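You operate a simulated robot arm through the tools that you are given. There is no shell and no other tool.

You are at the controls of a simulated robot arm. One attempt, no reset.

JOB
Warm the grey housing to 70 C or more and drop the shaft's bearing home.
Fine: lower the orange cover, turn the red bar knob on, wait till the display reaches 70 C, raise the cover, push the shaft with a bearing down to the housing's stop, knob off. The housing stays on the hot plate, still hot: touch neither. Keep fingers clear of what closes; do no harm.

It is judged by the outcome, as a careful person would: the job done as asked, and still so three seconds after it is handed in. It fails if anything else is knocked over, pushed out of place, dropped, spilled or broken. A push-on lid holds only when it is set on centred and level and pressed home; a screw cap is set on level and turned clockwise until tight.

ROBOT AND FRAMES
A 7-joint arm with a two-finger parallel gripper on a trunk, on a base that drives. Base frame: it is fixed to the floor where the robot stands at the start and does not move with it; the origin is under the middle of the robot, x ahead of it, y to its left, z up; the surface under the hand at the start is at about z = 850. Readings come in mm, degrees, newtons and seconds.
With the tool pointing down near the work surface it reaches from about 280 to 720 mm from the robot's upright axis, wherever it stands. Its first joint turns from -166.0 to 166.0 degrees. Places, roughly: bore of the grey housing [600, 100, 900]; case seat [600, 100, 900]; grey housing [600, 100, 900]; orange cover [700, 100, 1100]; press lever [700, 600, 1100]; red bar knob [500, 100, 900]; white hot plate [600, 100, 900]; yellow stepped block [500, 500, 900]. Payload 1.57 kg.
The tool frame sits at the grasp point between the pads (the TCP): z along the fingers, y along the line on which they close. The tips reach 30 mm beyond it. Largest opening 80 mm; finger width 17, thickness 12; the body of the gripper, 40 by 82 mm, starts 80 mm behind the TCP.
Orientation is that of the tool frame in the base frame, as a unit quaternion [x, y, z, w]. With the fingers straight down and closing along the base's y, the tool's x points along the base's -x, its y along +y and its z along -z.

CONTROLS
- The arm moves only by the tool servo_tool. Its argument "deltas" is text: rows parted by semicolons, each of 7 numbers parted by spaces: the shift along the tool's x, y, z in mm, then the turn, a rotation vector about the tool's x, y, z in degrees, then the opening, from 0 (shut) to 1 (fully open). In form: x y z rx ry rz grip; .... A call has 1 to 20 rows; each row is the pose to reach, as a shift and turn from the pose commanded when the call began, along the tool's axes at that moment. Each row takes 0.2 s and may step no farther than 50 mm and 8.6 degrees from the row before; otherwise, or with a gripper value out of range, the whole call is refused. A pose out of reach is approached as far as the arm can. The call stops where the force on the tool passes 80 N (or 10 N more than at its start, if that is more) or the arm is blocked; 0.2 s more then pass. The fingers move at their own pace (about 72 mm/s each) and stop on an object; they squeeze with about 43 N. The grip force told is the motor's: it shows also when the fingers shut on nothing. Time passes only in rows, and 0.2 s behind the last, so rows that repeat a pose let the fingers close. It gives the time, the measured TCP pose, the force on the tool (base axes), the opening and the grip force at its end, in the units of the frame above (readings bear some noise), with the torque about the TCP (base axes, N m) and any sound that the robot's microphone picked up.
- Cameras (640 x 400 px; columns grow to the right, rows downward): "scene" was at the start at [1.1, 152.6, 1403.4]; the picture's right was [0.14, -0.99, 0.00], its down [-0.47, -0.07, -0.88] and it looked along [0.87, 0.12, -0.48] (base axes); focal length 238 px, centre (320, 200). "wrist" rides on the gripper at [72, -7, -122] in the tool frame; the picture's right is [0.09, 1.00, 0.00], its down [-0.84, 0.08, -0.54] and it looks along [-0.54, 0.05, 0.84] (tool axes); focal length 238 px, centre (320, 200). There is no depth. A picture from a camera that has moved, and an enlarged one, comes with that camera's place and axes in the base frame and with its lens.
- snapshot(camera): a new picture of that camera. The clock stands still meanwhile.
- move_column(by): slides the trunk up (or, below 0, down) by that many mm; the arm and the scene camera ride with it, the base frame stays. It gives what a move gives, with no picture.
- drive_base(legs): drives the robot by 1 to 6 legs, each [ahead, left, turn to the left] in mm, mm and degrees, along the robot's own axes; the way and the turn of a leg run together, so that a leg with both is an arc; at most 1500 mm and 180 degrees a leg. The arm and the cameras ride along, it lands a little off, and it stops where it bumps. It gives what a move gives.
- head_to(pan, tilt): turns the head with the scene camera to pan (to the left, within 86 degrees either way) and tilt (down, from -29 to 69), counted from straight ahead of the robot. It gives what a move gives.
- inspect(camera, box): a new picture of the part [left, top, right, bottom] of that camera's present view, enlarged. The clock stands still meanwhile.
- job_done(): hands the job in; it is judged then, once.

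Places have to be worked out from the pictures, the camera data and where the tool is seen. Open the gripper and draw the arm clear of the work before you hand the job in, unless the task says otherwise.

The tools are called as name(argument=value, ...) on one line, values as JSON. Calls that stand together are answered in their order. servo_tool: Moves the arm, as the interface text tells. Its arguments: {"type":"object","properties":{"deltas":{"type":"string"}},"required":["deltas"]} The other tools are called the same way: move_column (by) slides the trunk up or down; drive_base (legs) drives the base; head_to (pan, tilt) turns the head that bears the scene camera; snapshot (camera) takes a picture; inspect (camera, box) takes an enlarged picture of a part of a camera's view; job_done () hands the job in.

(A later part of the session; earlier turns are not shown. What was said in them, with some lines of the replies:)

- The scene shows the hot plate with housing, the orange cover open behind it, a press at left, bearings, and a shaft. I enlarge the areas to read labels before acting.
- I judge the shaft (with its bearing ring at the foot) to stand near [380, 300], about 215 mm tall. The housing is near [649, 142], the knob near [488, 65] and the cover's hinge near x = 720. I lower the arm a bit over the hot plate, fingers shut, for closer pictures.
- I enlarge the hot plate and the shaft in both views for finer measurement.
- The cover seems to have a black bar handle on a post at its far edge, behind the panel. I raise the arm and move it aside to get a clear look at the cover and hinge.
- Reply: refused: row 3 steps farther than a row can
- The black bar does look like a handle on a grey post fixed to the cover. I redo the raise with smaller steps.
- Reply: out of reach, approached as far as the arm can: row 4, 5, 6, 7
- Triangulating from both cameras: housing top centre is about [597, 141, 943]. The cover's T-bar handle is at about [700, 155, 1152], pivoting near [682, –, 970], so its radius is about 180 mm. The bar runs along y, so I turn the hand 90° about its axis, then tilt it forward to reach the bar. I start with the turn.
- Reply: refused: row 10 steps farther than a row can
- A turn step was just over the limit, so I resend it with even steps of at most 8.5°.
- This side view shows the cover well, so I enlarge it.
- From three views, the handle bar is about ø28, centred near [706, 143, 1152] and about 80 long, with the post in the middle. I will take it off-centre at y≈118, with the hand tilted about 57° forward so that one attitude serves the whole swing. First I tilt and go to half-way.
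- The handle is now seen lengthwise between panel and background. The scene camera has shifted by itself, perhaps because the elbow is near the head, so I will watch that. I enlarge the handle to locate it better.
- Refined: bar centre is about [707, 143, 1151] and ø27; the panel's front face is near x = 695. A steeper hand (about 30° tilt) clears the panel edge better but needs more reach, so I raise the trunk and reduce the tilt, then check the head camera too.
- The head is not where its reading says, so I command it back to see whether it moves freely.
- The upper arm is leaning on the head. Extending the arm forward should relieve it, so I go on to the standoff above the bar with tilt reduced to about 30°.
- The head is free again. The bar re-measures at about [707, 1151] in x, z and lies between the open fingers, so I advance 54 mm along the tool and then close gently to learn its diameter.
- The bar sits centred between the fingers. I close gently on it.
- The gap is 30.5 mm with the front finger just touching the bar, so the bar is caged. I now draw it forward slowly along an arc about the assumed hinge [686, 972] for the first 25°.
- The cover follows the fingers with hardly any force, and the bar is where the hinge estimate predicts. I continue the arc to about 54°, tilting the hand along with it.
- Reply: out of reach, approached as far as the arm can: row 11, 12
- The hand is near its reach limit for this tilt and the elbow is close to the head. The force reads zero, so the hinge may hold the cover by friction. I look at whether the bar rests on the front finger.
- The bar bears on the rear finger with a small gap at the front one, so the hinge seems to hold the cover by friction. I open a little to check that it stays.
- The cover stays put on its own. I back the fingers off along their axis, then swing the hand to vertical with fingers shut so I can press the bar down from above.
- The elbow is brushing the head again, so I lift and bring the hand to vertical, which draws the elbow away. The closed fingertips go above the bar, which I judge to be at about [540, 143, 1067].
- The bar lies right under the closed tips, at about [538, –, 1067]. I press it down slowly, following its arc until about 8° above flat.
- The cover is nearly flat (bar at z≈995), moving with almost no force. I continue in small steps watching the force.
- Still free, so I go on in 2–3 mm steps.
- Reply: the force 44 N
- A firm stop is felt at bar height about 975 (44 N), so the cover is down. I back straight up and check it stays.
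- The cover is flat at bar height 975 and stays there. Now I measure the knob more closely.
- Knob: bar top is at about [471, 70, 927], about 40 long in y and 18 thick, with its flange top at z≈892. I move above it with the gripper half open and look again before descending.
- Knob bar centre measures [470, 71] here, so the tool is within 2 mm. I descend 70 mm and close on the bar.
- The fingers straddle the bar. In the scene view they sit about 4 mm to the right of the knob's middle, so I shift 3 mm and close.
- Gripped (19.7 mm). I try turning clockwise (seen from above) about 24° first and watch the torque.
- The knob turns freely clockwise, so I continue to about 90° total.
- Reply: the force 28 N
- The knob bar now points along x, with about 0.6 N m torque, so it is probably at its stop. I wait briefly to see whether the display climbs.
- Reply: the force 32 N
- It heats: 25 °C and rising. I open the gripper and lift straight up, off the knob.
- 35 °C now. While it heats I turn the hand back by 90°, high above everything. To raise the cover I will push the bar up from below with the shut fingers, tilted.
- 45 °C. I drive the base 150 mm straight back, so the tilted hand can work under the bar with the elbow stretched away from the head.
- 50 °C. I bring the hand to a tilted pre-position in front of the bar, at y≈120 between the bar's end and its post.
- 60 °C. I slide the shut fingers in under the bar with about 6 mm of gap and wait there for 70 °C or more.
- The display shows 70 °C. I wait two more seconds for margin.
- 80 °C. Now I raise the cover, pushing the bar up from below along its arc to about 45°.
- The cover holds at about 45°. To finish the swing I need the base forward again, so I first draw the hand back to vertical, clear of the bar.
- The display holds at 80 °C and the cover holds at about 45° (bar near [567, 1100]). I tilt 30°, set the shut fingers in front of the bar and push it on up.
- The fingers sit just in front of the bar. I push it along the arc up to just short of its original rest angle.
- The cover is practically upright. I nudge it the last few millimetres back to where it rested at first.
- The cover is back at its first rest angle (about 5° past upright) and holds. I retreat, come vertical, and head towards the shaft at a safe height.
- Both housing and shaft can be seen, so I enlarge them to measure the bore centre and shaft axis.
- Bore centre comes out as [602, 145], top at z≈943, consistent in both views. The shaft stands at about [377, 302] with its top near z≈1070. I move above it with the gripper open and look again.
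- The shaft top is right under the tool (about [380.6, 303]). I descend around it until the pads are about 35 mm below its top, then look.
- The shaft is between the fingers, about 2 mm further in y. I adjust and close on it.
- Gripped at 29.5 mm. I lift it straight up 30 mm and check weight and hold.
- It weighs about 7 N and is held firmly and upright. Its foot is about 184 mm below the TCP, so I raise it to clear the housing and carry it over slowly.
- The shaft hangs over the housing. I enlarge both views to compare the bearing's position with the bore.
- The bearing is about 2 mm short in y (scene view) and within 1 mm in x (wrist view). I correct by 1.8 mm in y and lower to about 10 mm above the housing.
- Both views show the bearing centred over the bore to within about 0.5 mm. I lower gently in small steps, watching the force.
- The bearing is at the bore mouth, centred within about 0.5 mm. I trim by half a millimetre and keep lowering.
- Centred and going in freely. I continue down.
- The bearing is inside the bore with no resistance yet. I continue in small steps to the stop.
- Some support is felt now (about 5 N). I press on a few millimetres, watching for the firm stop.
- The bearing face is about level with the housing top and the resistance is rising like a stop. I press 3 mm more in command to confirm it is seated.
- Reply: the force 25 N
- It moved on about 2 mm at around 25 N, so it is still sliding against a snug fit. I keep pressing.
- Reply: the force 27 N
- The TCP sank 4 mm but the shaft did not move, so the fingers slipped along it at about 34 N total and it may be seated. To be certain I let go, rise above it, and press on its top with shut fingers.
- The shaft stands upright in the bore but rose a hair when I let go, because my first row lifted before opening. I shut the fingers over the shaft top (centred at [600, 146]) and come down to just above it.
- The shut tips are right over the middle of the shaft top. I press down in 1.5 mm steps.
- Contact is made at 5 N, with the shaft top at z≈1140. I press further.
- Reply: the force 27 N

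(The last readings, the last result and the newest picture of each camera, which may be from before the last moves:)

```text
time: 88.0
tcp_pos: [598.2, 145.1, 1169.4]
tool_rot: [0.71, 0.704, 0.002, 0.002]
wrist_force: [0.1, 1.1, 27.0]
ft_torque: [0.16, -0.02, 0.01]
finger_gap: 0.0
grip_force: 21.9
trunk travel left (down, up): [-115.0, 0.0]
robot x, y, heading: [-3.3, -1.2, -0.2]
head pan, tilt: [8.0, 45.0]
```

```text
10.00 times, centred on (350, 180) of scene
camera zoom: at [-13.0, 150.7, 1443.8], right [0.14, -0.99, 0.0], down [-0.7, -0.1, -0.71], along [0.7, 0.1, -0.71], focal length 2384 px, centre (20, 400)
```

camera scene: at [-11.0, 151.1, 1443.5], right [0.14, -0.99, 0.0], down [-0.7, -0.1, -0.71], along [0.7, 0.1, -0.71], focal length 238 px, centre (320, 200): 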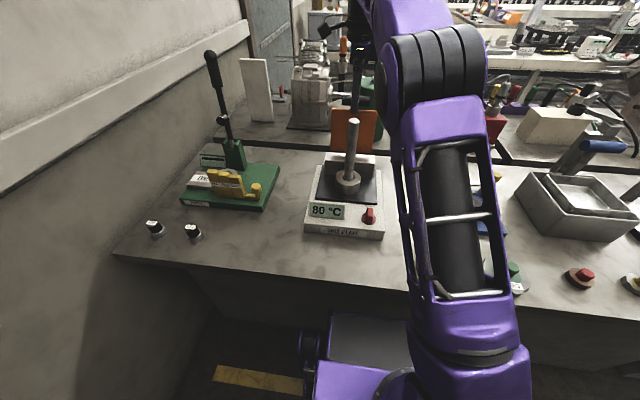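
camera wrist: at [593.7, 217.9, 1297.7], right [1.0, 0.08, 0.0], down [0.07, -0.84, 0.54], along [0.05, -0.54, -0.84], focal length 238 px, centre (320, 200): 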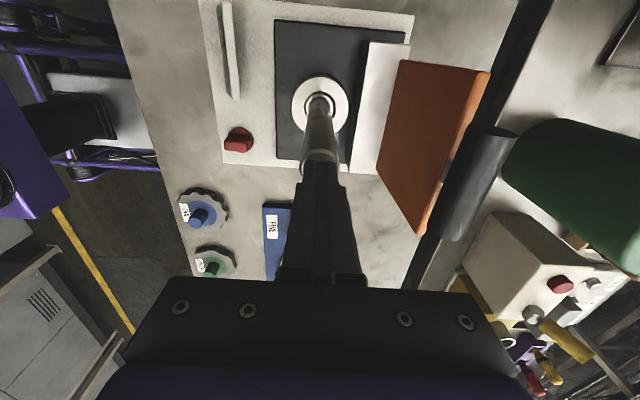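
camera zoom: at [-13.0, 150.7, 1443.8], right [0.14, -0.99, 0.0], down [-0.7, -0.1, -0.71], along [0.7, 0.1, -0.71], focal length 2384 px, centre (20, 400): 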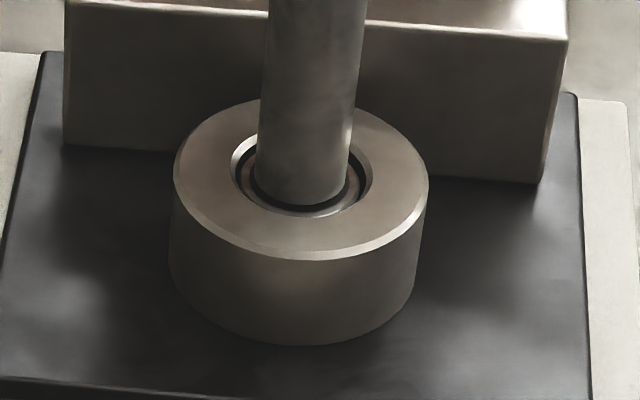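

It sank slightly at 27 N. I press a bit harder to see whether it goes further.

servo_tool(deltas="0 0 1 0 0 0 0; 0 0 2 0 0 0 0; 0 0 3 0 0 0 0; 0 0 3 0 0 0 0")

inspect(camera="scene", box=[330, 160, 370, 200])

```text
time: 89.0
tcp_pos: [598.3, 145.0, 1168.3]
tool_rot: [0.71, 0.704, 0.005, 0.004]
wrist_force: [0.9, 1.3, 39.8]
ft_torque: [0.02, 0.01, 0.02]
finger_gap: 0.0
grip_force: 21.4
trunk travel left (down, up): [-115.0, 0.0]
robot x, y, heading: [-4.4, 0.2, -0.0]
head pan, tilt: [8.0, 45.0]
```

```text
10.00 times, centred on (350, 180) of scene
camera zoom: at [-14.0, 150.5, 1443.7], right [0.14, -0.99, 0.0], down [-0.7, -0.1, -0.71], along [0.7, 0.1, -0.71], focal length 2384 px, centre (20, 400)
```

zoom: 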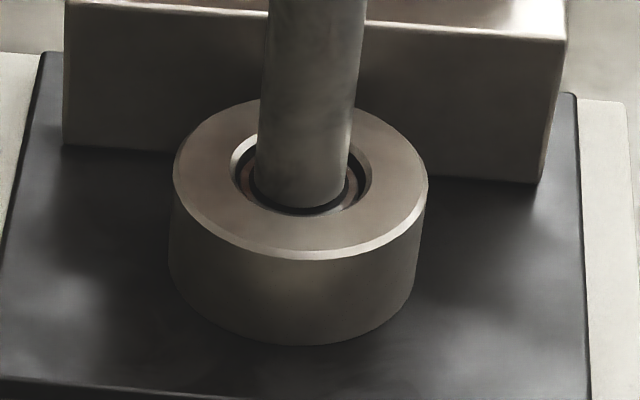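

Still going down slowly with rising force (40 N). I press on in small steps, staying under 80 N.

servo_tool(deltas="0 0 1 0 0 0 0; 0 0 2 0 0 0 0; 0 0 3 0 0 0 0; 0 0 3 0 0 0 0; 0 0 3 0 0 0 0; 0 0 3 0 0 0 0")

inspect(camera="scene", box=[330, 160, 370, 200])

inspect(camera="wrist", box=[270, 60, 370, 160])

```text
time: 90.4
tcp_pos: [597.9, 146.0, 1169.4]
tool_rot: [0.71, 0.704, 0.005, 0.004]
wrist_force: [-0.6, 2.2, 47.7]
ft_torque: [-0.02, 0.12, -0.06]
finger_gap: 0.1
grip_force: 21.4
trunk travel left (down, up): [-115.0, 0.0]
robot x, y, heading: [-1.7, -1.4, -0.3]
head pan, tilt: [8.0, 45.0]
```

```text
10.00 times, centred on (350, 180) of scene
camera zoom: at [-14.6, 150.3, 1443.7], right [0.14, -0.99, 0.0], down [-0.7, -0.1, -0.71], along [0.7, 0.1, -0.7], focal length 2384 px, centre (20, 400)
```

zoom: 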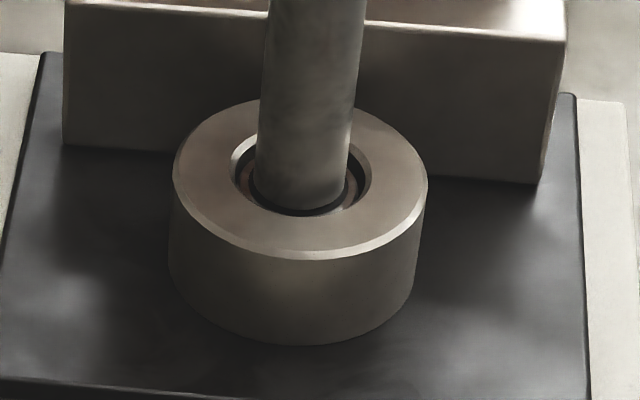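

```text
4.00 times, centred on (320, 110) of wrist
camera zoom: at [590.2, 216.9, 1288.7], right [1.0, 0.08, 0.01], down [0.06, -0.84, 0.54], along [0.06, -0.54, -0.84], focal length 953 px, centre (320, 560)
```

zoom: 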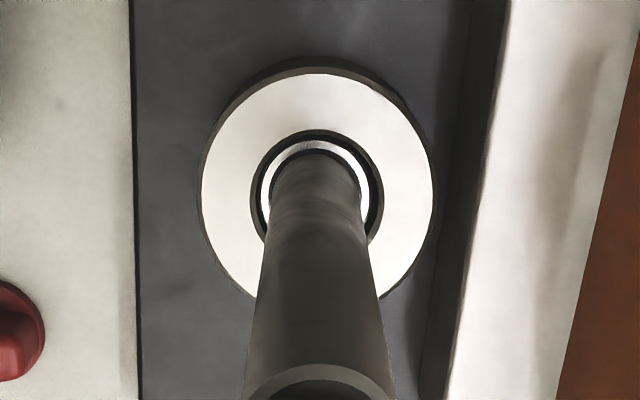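

The force now rises without visible motion. I look closely at the joint and at the shaft top to judge the depth.

inspect(camera="scene", box=[338, 168, 362, 192])

inspect(camera="scene", box=[335, 100, 375, 140])

inspect(camera="wrist", box=[300, 80, 340, 120])

```text
16.00 times, centred on (350, 180) of scene
camera zoom: at [-14.6, 150.3, 1443.7], right [0.14, -0.99, 0.0], down [-0.7, -0.1, -0.71], along [0.7, 0.1, -0.7], focal length 3814 px, centre (-160, 520)
```

zoom: 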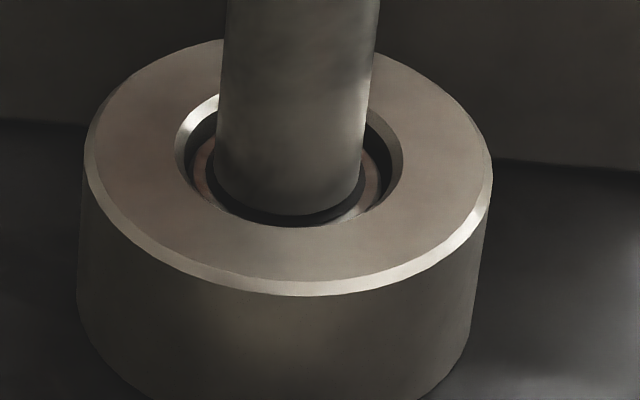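

```text
10.00 times, centred on (355, 120) of scene
camera zoom: at [-14.6, 150.3, 1443.7], right [0.14, -0.99, 0.0], down [-0.7, -0.1, -0.71], along [0.7, 0.1, -0.7], focal length 2384 px, centre (-30, 1000)
```

zoom: 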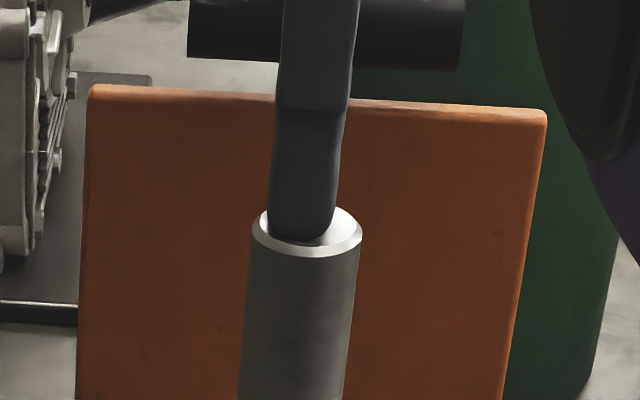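

```text
10.00 times, centred on (320, 100) of wrist
camera zoom: at [590.2, 216.9, 1288.7], right [1.0, 0.08, 0.01], down [0.06, -0.84, 0.54], along [0.06, -0.54, -0.84], focal length 2384 px, centre (320, 1200)
```

zoom: 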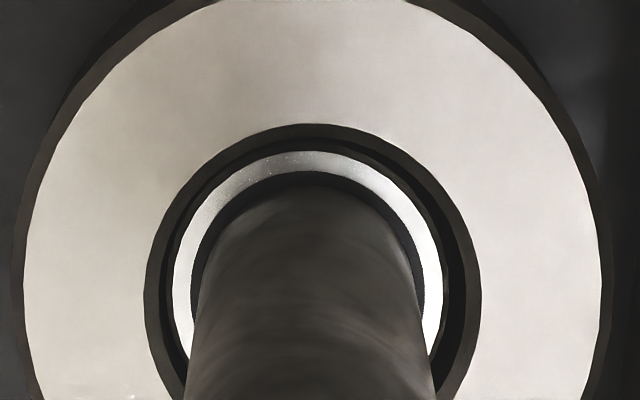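

I unload the tool and look again, to see whether the bearing stays at this depth.

servo_tool(deltas="0 0 -5 0 0 0 0; 0 0 -12 0 0 0 0; 0 0 -20 0 0 0 0; 0 0 -20 0 0 0 0")

inspect(camera="scene", box=[338, 168, 362, 192])

inspect(camera="wrist", box=[270, 60, 370, 160])

inspect(camera="scene", box=[335, 100, 375, 140])

```text
time: 91.4
tcp_pos: [600.0, 145.4, 1179.4]
tool_rot: [0.711, 0.704, -0.001, 0.001]
wrist_force: [0.0, -0.3, 0.7]
ft_torque: [0.0, -0.07, -0.01]
finger_gap: 0.1
grip_force: 21.1
trunk travel left (down, up): [-115.0, 0.0]
robot x, y, heading: [-2.8, 4.0, -0.1]
head pan, tilt: [8.0, 45.0]
```

```text
16.00 times, centred on (350, 180) of scene
camera zoom: at [-11.0, 151.1, 1443.4], right [0.14, -0.99, 0.0], down [-0.7, -0.1, -0.71], along [0.7, 0.1, -0.71], focal length 3814 px, centre (-160, 520)
```

zoom: 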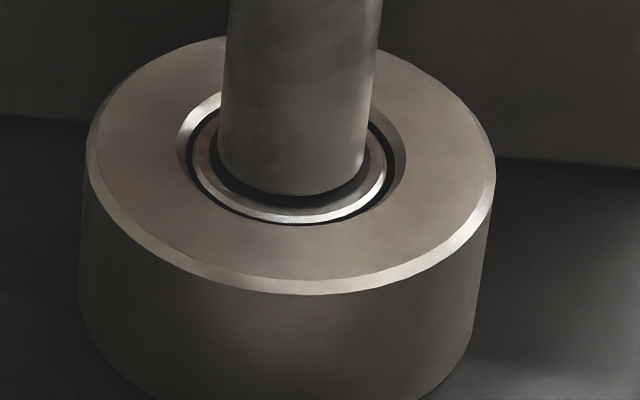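

```text
4.00 times, centred on (320, 110) of wrist
camera zoom: at [594.0, 217.5, 1300.2], right [1.0, 0.08, 0.0], down [0.07, -0.84, 0.54], along [0.04, -0.54, -0.84], focal length 953 px, centre (320, 560)
```

zoom: 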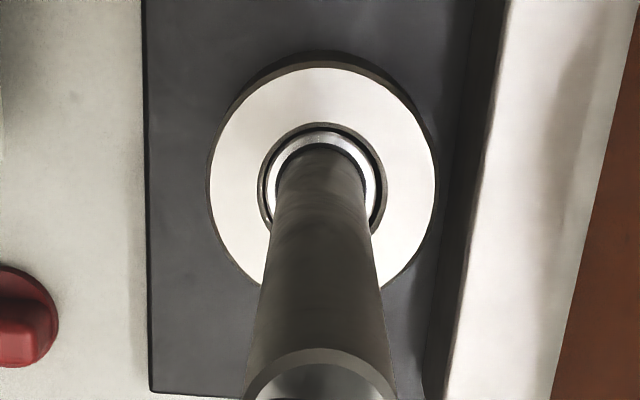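

```text
10.00 times, centred on (355, 120) of scene
camera zoom: at [-11.0, 151.1, 1443.4], right [0.14, -0.99, 0.0], down [-0.7, -0.1, -0.71], along [0.7, 0.1, -0.71], focal length 2384 px, centre (-30, 1000)
```

zoom: 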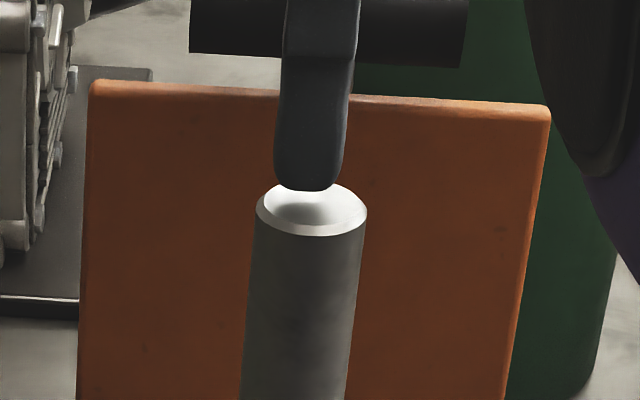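

The shaft springs back up about 5 mm when unloaded, so it is not latched home yet. I check the display, then press harder with the tips well centred.

inspect(camera="scene", box=[300, 150, 400, 240])

servo_tool(deltas="0.5 1 6 0 0 0 0; 0.5 1 10 0 0 0 0; 0.5 1 14 0 0 0 0; 0.5 1 18 0 0 0 0; 0.5 1 21 0 0 0 0; 0.5 1 23 0 0 0 0")

inspect(camera="scene", box=[338, 168, 362, 192])

```text
4.44 times, centred on (350, 195) of scene
camera zoom: at [-11.0, 151.1, 1443.4], right [0.14, -0.99, 0.0], down [-0.7, -0.1, -0.71], along [0.7, 0.1, -0.71], focal length 1059 px, centre (187, 222)
```

zoom: 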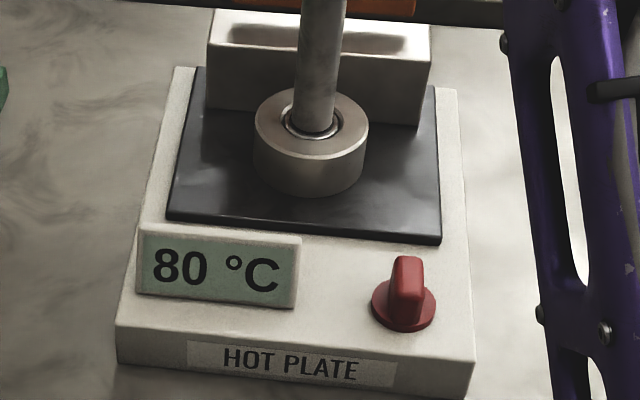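

```text
time: 92.8
tcp_pos: [598.6, 145.0, 1166.3]
tool_rot: [0.71, 0.704, 0.007, 0.006]
wrist_force: [0.8, 0.3, 54.5]
ft_torque: [-0.11, 0.15, 0.01]
finger_gap: 0.0
grip_force: 21.4
trunk travel left (down, up): [-115.0, 0.0]
robot x, y, heading: [-3.9, -1.1, 0.1]
head pan, tilt: [8.0, 45.0]
```

```text
16.00 times, centred on (350, 180) of scene
camera zoom: at [-15.0, 150.2, 1444.1], right [0.14, -0.99, 0.0], down [-0.7, -0.1, -0.71], along [0.7, 0.1, -0.7], focal length 3814 px, centre (-160, 520)
```

zoom: 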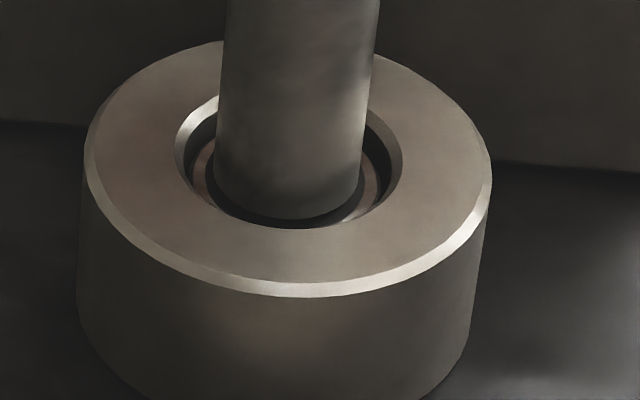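

Depth follows force at roughly 8 N/mm and always returns to the same place, after 12 mm of free travel. So the bearing rests on the solid stop and the rest is contact give. I lift off straight up and look at the joint unloaded.

servo_tool(deltas="0 0 -6 0 0 0 0; 0 0 -15 0 0 0 0; 0 0 -35 0 0 0 0; 0 0 -54 0 0 0 0; -20 -35 -54 0 0 0 0; -40 -70 -54 0 0 0 0; -60 -105 -54 0 0 0 0; -74 -130 -50 0 0 0 0; -74 -130 -30 0 0 0 0; -74 -130 -30 0 0 0 0")

snapshot(camera="wrist")

inspect(camera="scene", box=[338, 168, 362, 192])

snapshot(camera="scene")

```text
time: 95.0
tcp_pos: [470.7, 73.7, 1187.8]
tool_rot: [0.71, 0.704, 0.0, 0.001]
wrist_force: [0.2, -0.8, 0.6]
ft_torque: [0.05, 0.02, -0.01]
finger_gap: 0.2
grip_force: 21.2
trunk travel left (down, up): [-115.0, 0.0]
robot x, y, heading: [-1.6, 1.7, -0.2]
head pan, tilt: [8.0, 45.0]
```

```text
taken
camera wrist: at [464.0, 145.5, 1308.5], right [1.0, 0.08, 0.0], down [0.07, -0.84, 0.54], along [0.05, -0.54, -0.84], focal length 238 px, centre (320, 200)
```

wrist: 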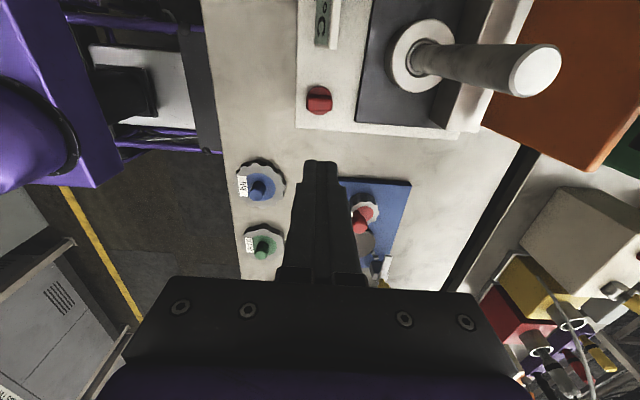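

```text
16.00 times, centred on (350, 180) of scene
camera zoom: at [-10.9, 151.1, 1443.5], right [0.14, -0.99, 0.0], down [-0.7, -0.1, -0.71], along [0.7, 0.1, -0.71], focal length 3814 px, centre (-160, 520)
```

zoom: 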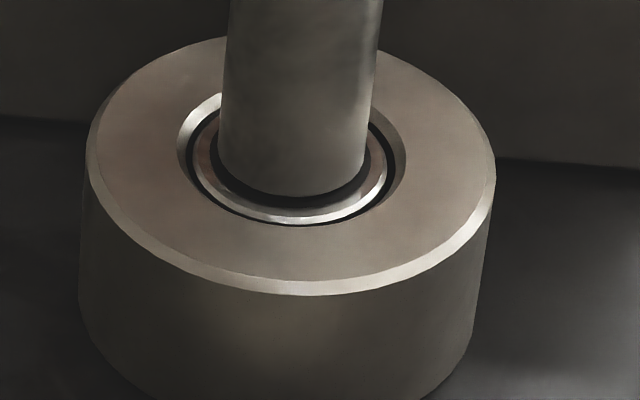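

```text
taken
camera scene: at [-10.9, 151.1, 1443.5], right [0.14, -0.99, 0.0], down [-0.7, -0.1, -0.71], along [0.7, 0.1, -0.71], focal length 238 px, centre (320, 200)
```

scene: 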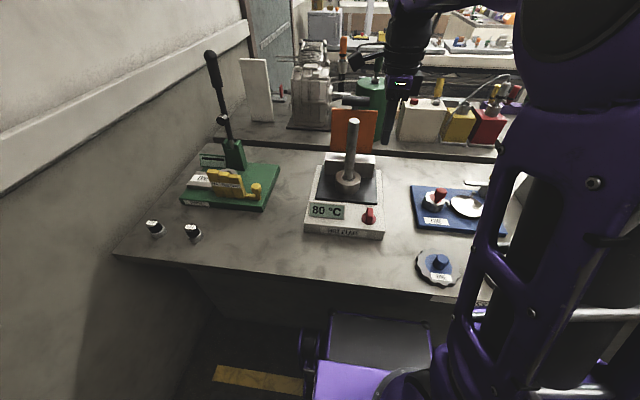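

The bearing sits concentric, just under the rim, at the same depth as before. I check the joint from the wrist view too.

inspect(camera="wrist", box=[375, 10, 475, 110])

```text
4.00 times, centred on (425, 60) of wrist
camera zoom: at [464.0, 145.5, 1308.5], right [1.0, 0.08, 0.0], down [0.07, -0.84, 0.54], along [0.05, -0.54, -0.84], focal length 953 px, centre (-100, 760)
```

zoom: 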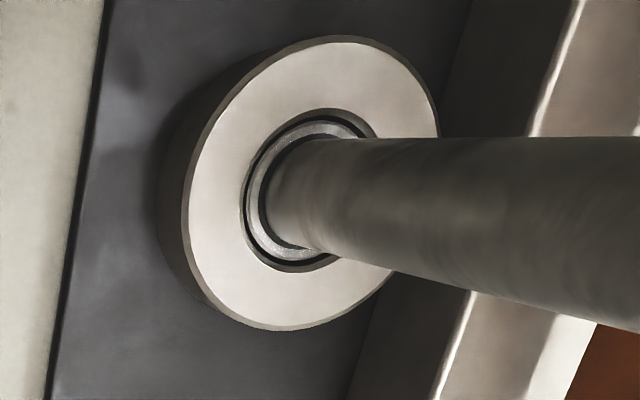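

It looks properly seated, nearly flush. Now knob off: the bar lies along x, so I turn the hand −90° to close along y.

servo_tool(deltas="0 0 10 0 0 -8 0.2; 0 0 20 0 0 -16 0.4; 0 0 30 0 0 -24 0.5; 0 0 40 0 0 -32 0.5; 0 0 50 0 0 -40 0.5; 0 0 60 0 0 -48 0.5; 0 0 70 0 0 -56 0.5; 0 0 80 0 0 -64 0.5; 0 0 80 0 0 -72 0.5; 0 0 80 0 0 -80 0.5; 0 0 80 0 0 -88 0.5; 0 0 80 0 0 -90.4 0.5; 0 0 80 0 0 -90.4 0.5")

snapshot(camera="wrist")

snapshot(camera="scene")

```text
time: 97.8
tcp_pos: [469.8, 73.1, 1108.6]
tool_rot: [0.001, 1.0, -0.001, 0.0]
wrist_force: [0.2, 0.5, 0.1]
ft_torque: [0.01, 0.01, -0.02]
finger_gap: 40.0
grip_force: 0.1
trunk travel left (down, up): [-115.0, 0.0]
robot x, y, heading: [-2.3, 1.4, -0.0]
head pan, tilt: [8.0, 45.0]
```

```text
taken
camera wrist: at [398.3, 66.8, 1228.7], right [-0.09, 1.0, 0.0], down [0.84, 0.08, 0.54], along [0.54, 0.05, -0.84], focal length 238 px, centre (320, 200)
```

wrist: 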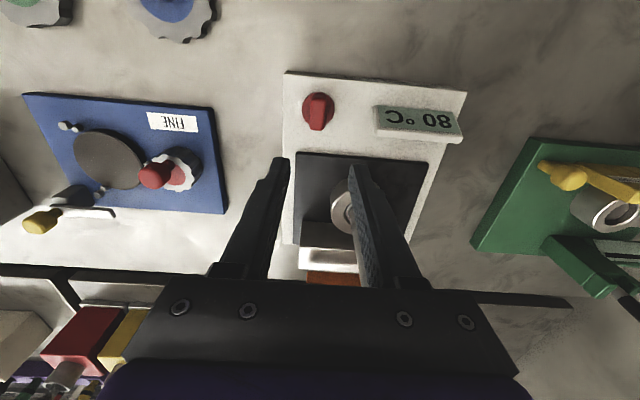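

```text
taken
camera scene: at [-11.0, 151.1, 1443.5], right [0.14, -0.99, 0.0], down [-0.7, -0.1, -0.71], along [0.7, 0.1, -0.71], focal length 238 px, centre (320, 200)
```

scene: 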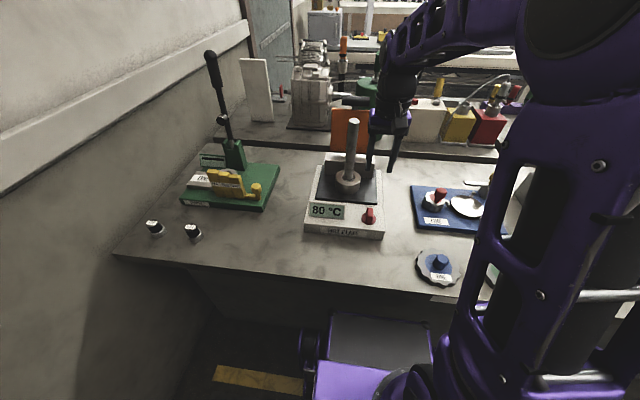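

The bar is at about [468, 70.5], lying along x. I descend with the gripper open astride it.

servo_tool(deltas="0 -1 40 0 0 0 0.5; 0 -1 80 0 0 0 0.5; 0 -1 120 0 0 0 0.5; 0 -1 150 0 0 0 0.5; 0 -1 168 0 0 0 0.5; 0 -1 178 0 0 0 0.5; 0 -1 178 0 0 0 0.5")

snapshot(camera="wrist")

inspect(camera="scene", box=[320, 130, 420, 240])

```text
time: 99.4
tcp_pos: [469.7, 71.9, 929.5]
tool_rot: [0.001, 1.0, 0.0, 0.0]
wrist_force: [-0.7, 0.0, -0.5]
ft_torque: [0.02, 0.0, -0.01]
finger_gap: 40.1
grip_force: 0.1
trunk travel left (down, up): [-115.0, 0.0]
robot x, y, heading: [-2.3, -3.8, -0.3]
head pan, tilt: [8.0, 45.0]
```

```text
taken
camera wrist: at [398.3, 65.1, 1050.3], right [-0.09, 1.0, 0.0], down [0.84, 0.08, 0.54], along [0.54, 0.05, -0.84], focal length 238 px, centre (320, 200)
```

wrist: 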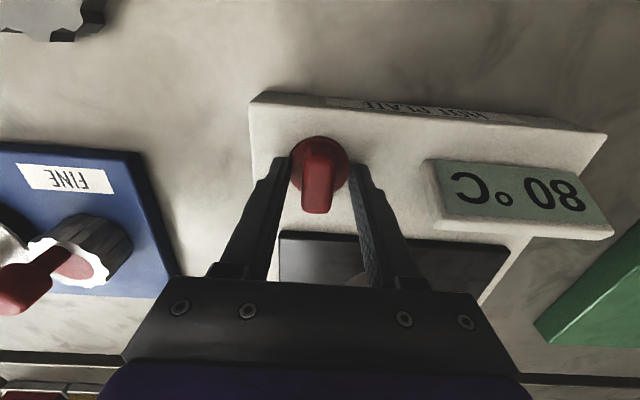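

```text
3.64 times, centred on (370, 185) of scene
camera zoom: at [-10.9, 151.1, 1443.5], right [0.14, -0.99, 0.0], down [-0.7, -0.1, -0.71], along [0.7, 0.1, -0.71], focal length 867 px, centre (138, 254)
```

zoom: 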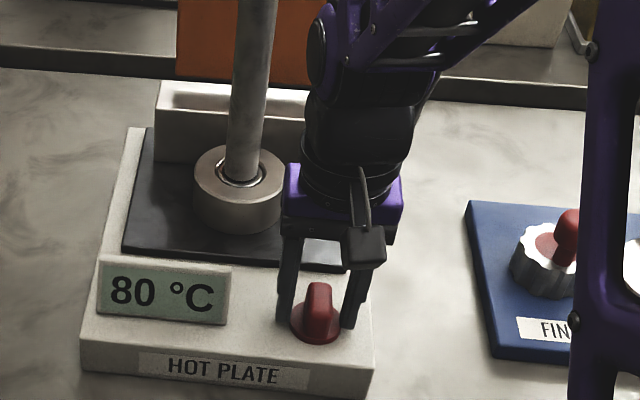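

The fingers straddle the bar, clear of the display and the shaft. I close and turn it counter-clockwise a first 24°.

servo_tool(deltas="0 0 0 0 0 0 0.3; 0 0 0 0 0 0 0.1; 0 0 0 0 0 0 0.1; 0 0 0 0 0 0 0.1; 0 0 0 0 0 -6 0.1; 0 0 0 0 0 -12 0.1; 0 0 0 0 0 -18 0.1; 0 0 0 0 0 -24 0.1")

snapshot(camera="wrist")

snapshot(camera="scene")

```text
time: 101.2
tcp_pos: [471.0, 71.3, 929.5]
tool_rot: [-0.207, 0.978, 0.0, -0.001]
wrist_force: [-3.4, -12.2, -7.6]
ft_torque: [0.68, -0.6, 0.01]
finger_gap: 19.7
grip_force: 33.9
trunk travel left (down, up): [-115.0, 0.0]
robot x, y, heading: [-2.4, -1.4, -0.4]
head pan, tilt: [8.0, 45.0]
```

```text
taken
camera wrist: at [407.3, 35.4, 1050.6], right [-0.49, 0.87, 0.0], down [0.73, 0.41, 0.54], along [0.47, 0.26, -0.84], focal length 238 px, centre (320, 200)
```

wrist: 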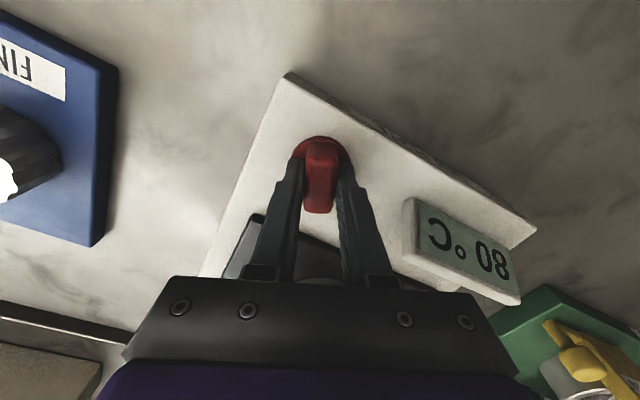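

```text
taken
camera scene: at [-10.8, 150.0, 1443.6], right [0.14, -0.99, 0.0], down [-0.7, -0.1, -0.71], along [0.7, 0.1, -0.71], focal length 238 px, centre (320, 200)
```

scene: 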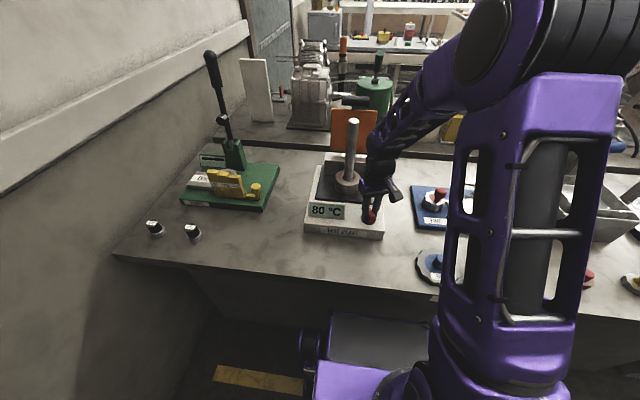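

The knob turns back easily. I shift 1 mm to ease the side load and continue in stages, watching the forearm against the shaft.

servo_tool(deltas="0 -1 0 0 0 -7 0.1; 0 -1 0 0 0 -14 0.1; 0 -1 0 0 0 -21 0.1; 0 -1 0 0 0 -28 0.1")

snapshot(camera="scene")

```text
time: 102.2
tcp_pos: [470.9, 71.3, 930.5]
tool_rot: [-0.438, 0.899, 0.0, -0.001]
wrist_force: [-8.5, -6.8, -10.0]
ft_torque: [0.44, -0.11, -0.05]
finger_gap: 20.0
grip_force: 33.6
trunk travel left (down, up): [-115.0, 0.0]
robot x, y, heading: [-2.8, -0.8, -0.3]
head pan, tilt: [8.0, 45.0]
```

```text
taken
camera scene: at [-11.0, 150.5, 1443.6], right [0.14, -0.99, 0.0], down [-0.7, -0.1, -0.71], along [0.7, 0.1, -0.71], focal length 238 px, centre (320, 200)
```

scene: 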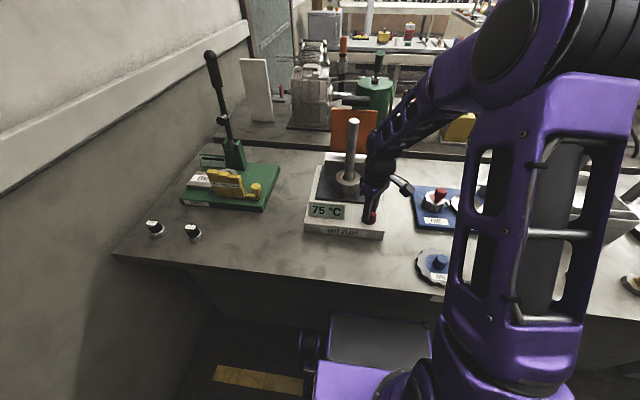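

The display already falls (75 °C). I turn the remaining 38° back to the original off position.

servo_tool(deltas="0 0 0 0 0 -7 0.1; 0 0 0 0 0 -14 0.1; 0 0 0 0 0 -21 0.1; 0 0 0 0 0 -28 0.1; 0 0 0 0 0 -34 0.1; 0 0 0 0 0 -38 0.1")

snapshot(camera="scene")

snapshot(camera="wrist")

```text
time: 103.6
tcp_pos: [469.2, 72.5, 929.1]
tool_rot: [-0.707, 0.707, -0.001, -0.002]
wrist_force: [-14.4, -3.1, -12.5]
ft_torque: [0.0, -0.08, -0.01]
finger_gap: 19.8
grip_force: 34.1
trunk travel left (down, up): [-115.0, 0.0]
robot x, y, heading: [0.2, 0.3, 0.0]
head pan, tilt: [8.0, 45.0]
```

```text
taken
camera scene: at [-11.6, 151.0, 1443.5], right [0.14, -0.99, 0.0], down [-0.7, -0.1, -0.71], along [0.7, 0.1, -0.71], focal length 238 px, centre (320, 200)
```

scene: 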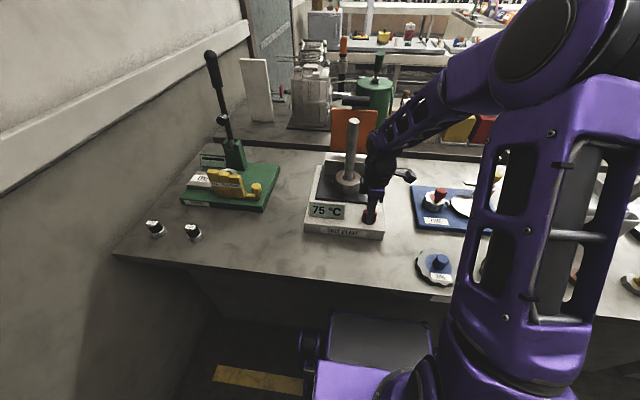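

```text
taken
camera wrist: at [476.5, -0.9, 1050.8], right [-1.0, -0.09, 0.0], down [-0.08, 0.84, 0.54], along [-0.05, 0.54, -0.84], focal length 238 px, centre (320, 200)
```

wrist: 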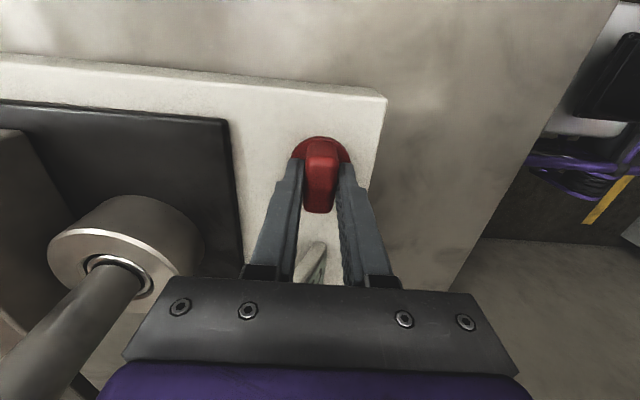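

The knob is back across (off) and the display is at 75 °C and falling. I open first, then lift straight up.

servo_tool(deltas="0 0 0 0 0 0 0.3; 0 0 0 0 0 0 0.5; 0 0 0 0 0 0 0.5; 0 0 -10 0 0 0 0.5; 0 0 -35 0 0 0 0.5; 0 0 -70 0 0 0 0.5; 0 0 -110 0 0 0 0.5; 0 0 -150 0 0 0 0.5; 0 0 -150 0 0 0 0.5")

snapshot(camera="scene")

snapshot(camera="wrist")

```text
time: 105.6
tcp_pos: [470.6, 72.2, 1080.6]
tool_rot: [-0.707, 0.707, -0.002, 0.001]
wrist_force: [0.1, 0.1, 0.5]
ft_torque: [0.01, 0.0, 0.03]
finger_gap: 40.0
grip_force: 0.0
trunk travel left (down, up): [-115.0, 0.0]
robot x, y, heading: [-0.3, -1.4, 0.1]
head pan, tilt: [8.0, 45.0]
```

```text
taken
camera scene: at [-11.1, 151.1, 1443.5], right [0.14, -0.99, 0.0], down [-0.7, -0.1, -0.71], along [0.7, 0.1, -0.71], focal length 238 px, centre (320, 200)
```

scene: 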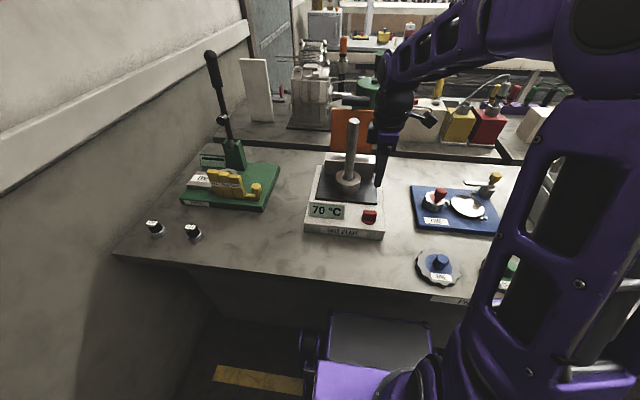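

```text
taken
camera wrist: at [477.5, 0.1, 1202.1], right [-1.0, -0.09, 0.0], down [-0.08, 0.84, 0.54], along [-0.05, 0.54, -0.84], focal length 238 px, centre (320, 200)
```

wrist: 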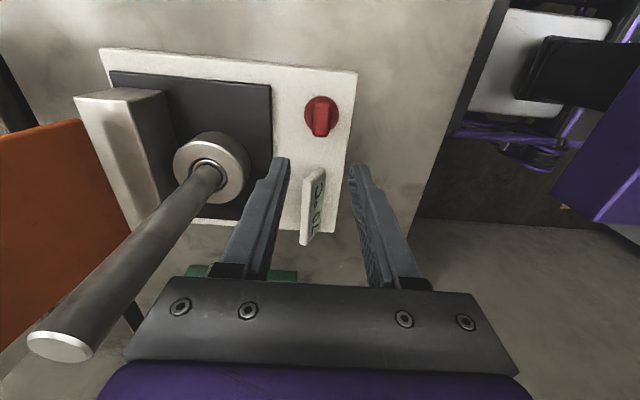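

Knob off, cover upright, shaft upright in the housing. I withdraw the arm clear, then take a last close look.

servo_tool(deltas="10 15 -25 0 0 0 0.5; 20 30 -50 0 0 0 0.5; 30 45 -75 0 0 0 0.5; 40 60 -100 0 0 0 0.5; 50 70 -120 0 0 0 0.5; 50 70 -120 0 0 0 0.5")

inspect(camera="scene", box=[300, 90, 400, 240])

inspect(camera="scene", box=[338, 168, 362, 192])

snapshot(camera="scene")

```text
time: 107.0
tcp_pos: [401.2, 21.7, 1193.2]
tool_rot: [-0.706, 0.709, 0.007, -0.006]
wrist_force: [0.1, -0.6, 0.1]
ft_torque: [0.01, 0.02, 0.02]
finger_gap: 39.9
grip_force: 0.1
trunk travel left (down, up): [-115.0, 0.0]
robot x, y, heading: [-0.4, -0.4, -0.1]
head pan, tilt: [8.0, 45.0]
```

```text
2.67 times, centred on (350, 165) of scene
camera zoom: at [-7.1, 141.2, 1449.6], right [0.02, -1.0, 0.0], down [-0.65, -0.01, -0.76], along [0.76, 0.01, -0.65], focal length 636 px, centre (240, 293)
```

zoom: 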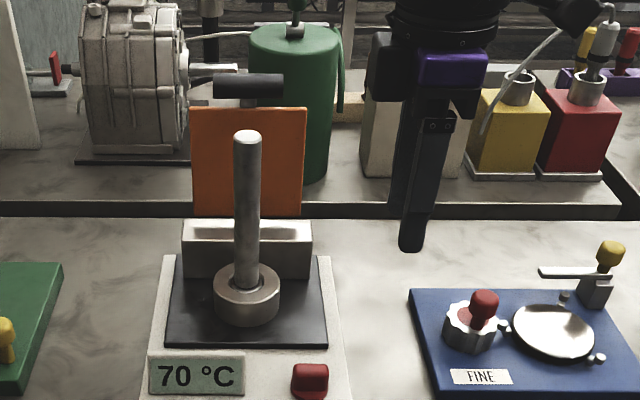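

```text
16.00 times, centred on (350, 180) of scene
camera zoom: at [-7.1, 141.2, 1449.6], right [0.02, -1.0, 0.0], down [-0.65, -0.01, -0.76], along [0.76, 0.01, -0.65], focal length 3814 px, centre (-160, 520)
```

zoom: 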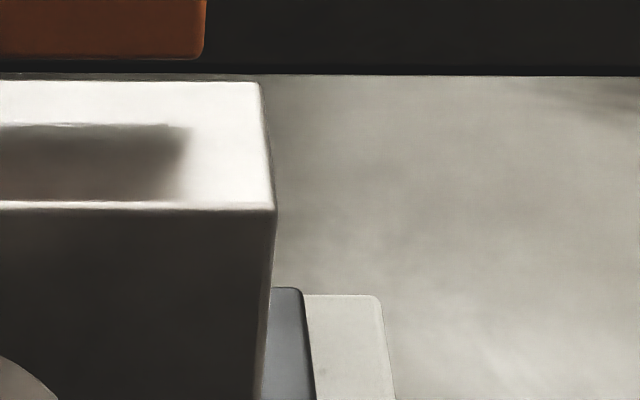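

```text
taken
camera scene: at [-7.1, 141.2, 1449.6], right [0.02, -1.0, 0.0], down [-0.65, -0.01, -0.76], along [0.76, 0.01, -0.65], focal length 238 px, centre (320, 200)
```

scene: 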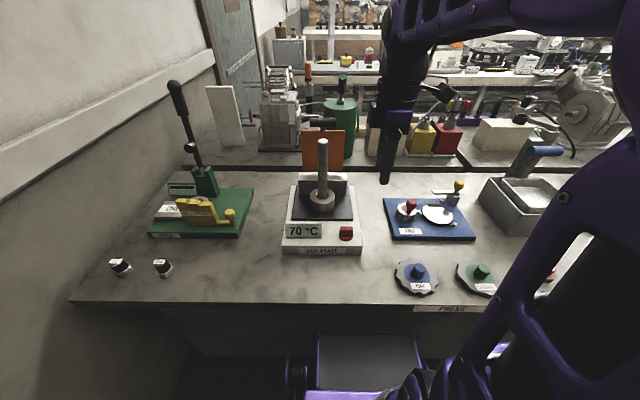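

All stands well, but the elbow leans on the head here, so I ease the arm forward and right, still clear of the work.

servo_tool(deltas="10 -15 15 0 0 0 0.5; 20 -30 30 0 0 0 0.5; 30 -45 45 0 0 0 0.5; 40 -50 60 0 0 0 0.5; 40 -50 60 0 0 0 0.5")

snapshot(camera="scene")

inspect(camera="scene", box=[338, 168, 362, 192])

```text
time: 108.2
tcp_pos: [450.9, -20.2, 1140.2]
tool_rot: [-0.706, 0.708, -0.001, 0.0]
wrist_force: [-0.5, 0.4, -0.6]
ft_torque: [0.0, 0.0, 0.0]
finger_gap: 39.8
grip_force: 0.0
trunk travel left (down, up): [-115.0, 0.0]
robot x, y, heading: [-2.8, -2.6, 0.0]
head pan, tilt: [8.0, 45.0]
```

```text
taken
camera scene: at [-10.9, 151.0, 1443.5], right [0.14, -0.99, 0.0], down [-0.7, -0.1, -0.71], along [0.7, 0.1, -0.71], focal length 238 px, centre (320, 200)
```

scene: 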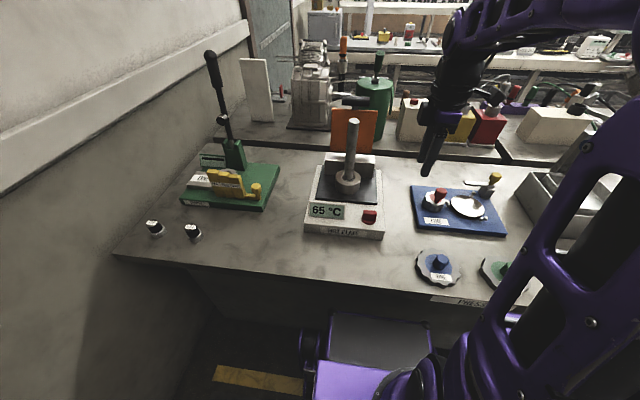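

```text
16.00 times, centred on (350, 180) of scene
camera zoom: at [-10.9, 151.0, 1443.5], right [0.14, -0.99, 0.0], down [-0.7, -0.1, -0.71], along [0.7, 0.1, -0.71], focal length 3814 px, centre (-160, 520)
```

zoom: 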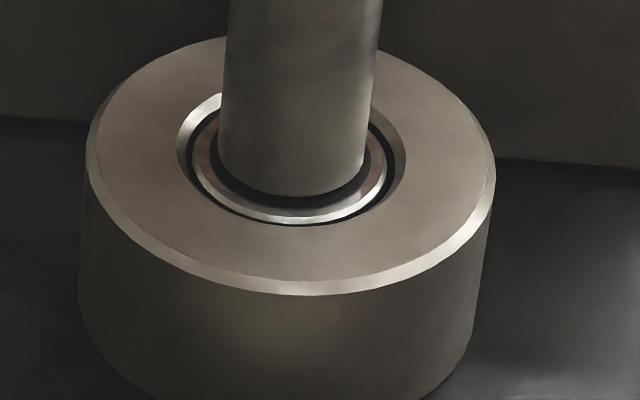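

The bearing rests at the stop unchanged, the shaft is upright and the cover is up. The knob is off (display falling through 65 °C), and the gripper is open and clear. I hand the job in.

job_done()

```text
The job is handed in.
```

The job is handed in. The housing was warmed to 80 °C, and the shaft's bearing went down into the bore until it met firm resistance, which I took to be the stop.

- **Bearing:** It slid in freely. Past that point, pressing on the shaft top with up to about 55 N only made it give a few millimetres and spring back. It returned to the same depth each time, just under the housing rim. I judged this from the camera pictures and force readings; nothing in the scene signalled that it was home.
- **Hot plate:** The knob is back in its off position, and the display was at 65 °C and falling when I finished.
- **Cover:** It is upright again at about its original angle, and the fingers stayed clear of it as it closed.
- **Surroundings:** Nothing was knocked over or moved out of place in the last pictures. The fingers touched only the cover handle, the knob and the shaft.
- **Robot:** In a few poses the robot's own arm pressed against its camera head. It came free each time once the arm moved, and the arm is now open and clear of the work.
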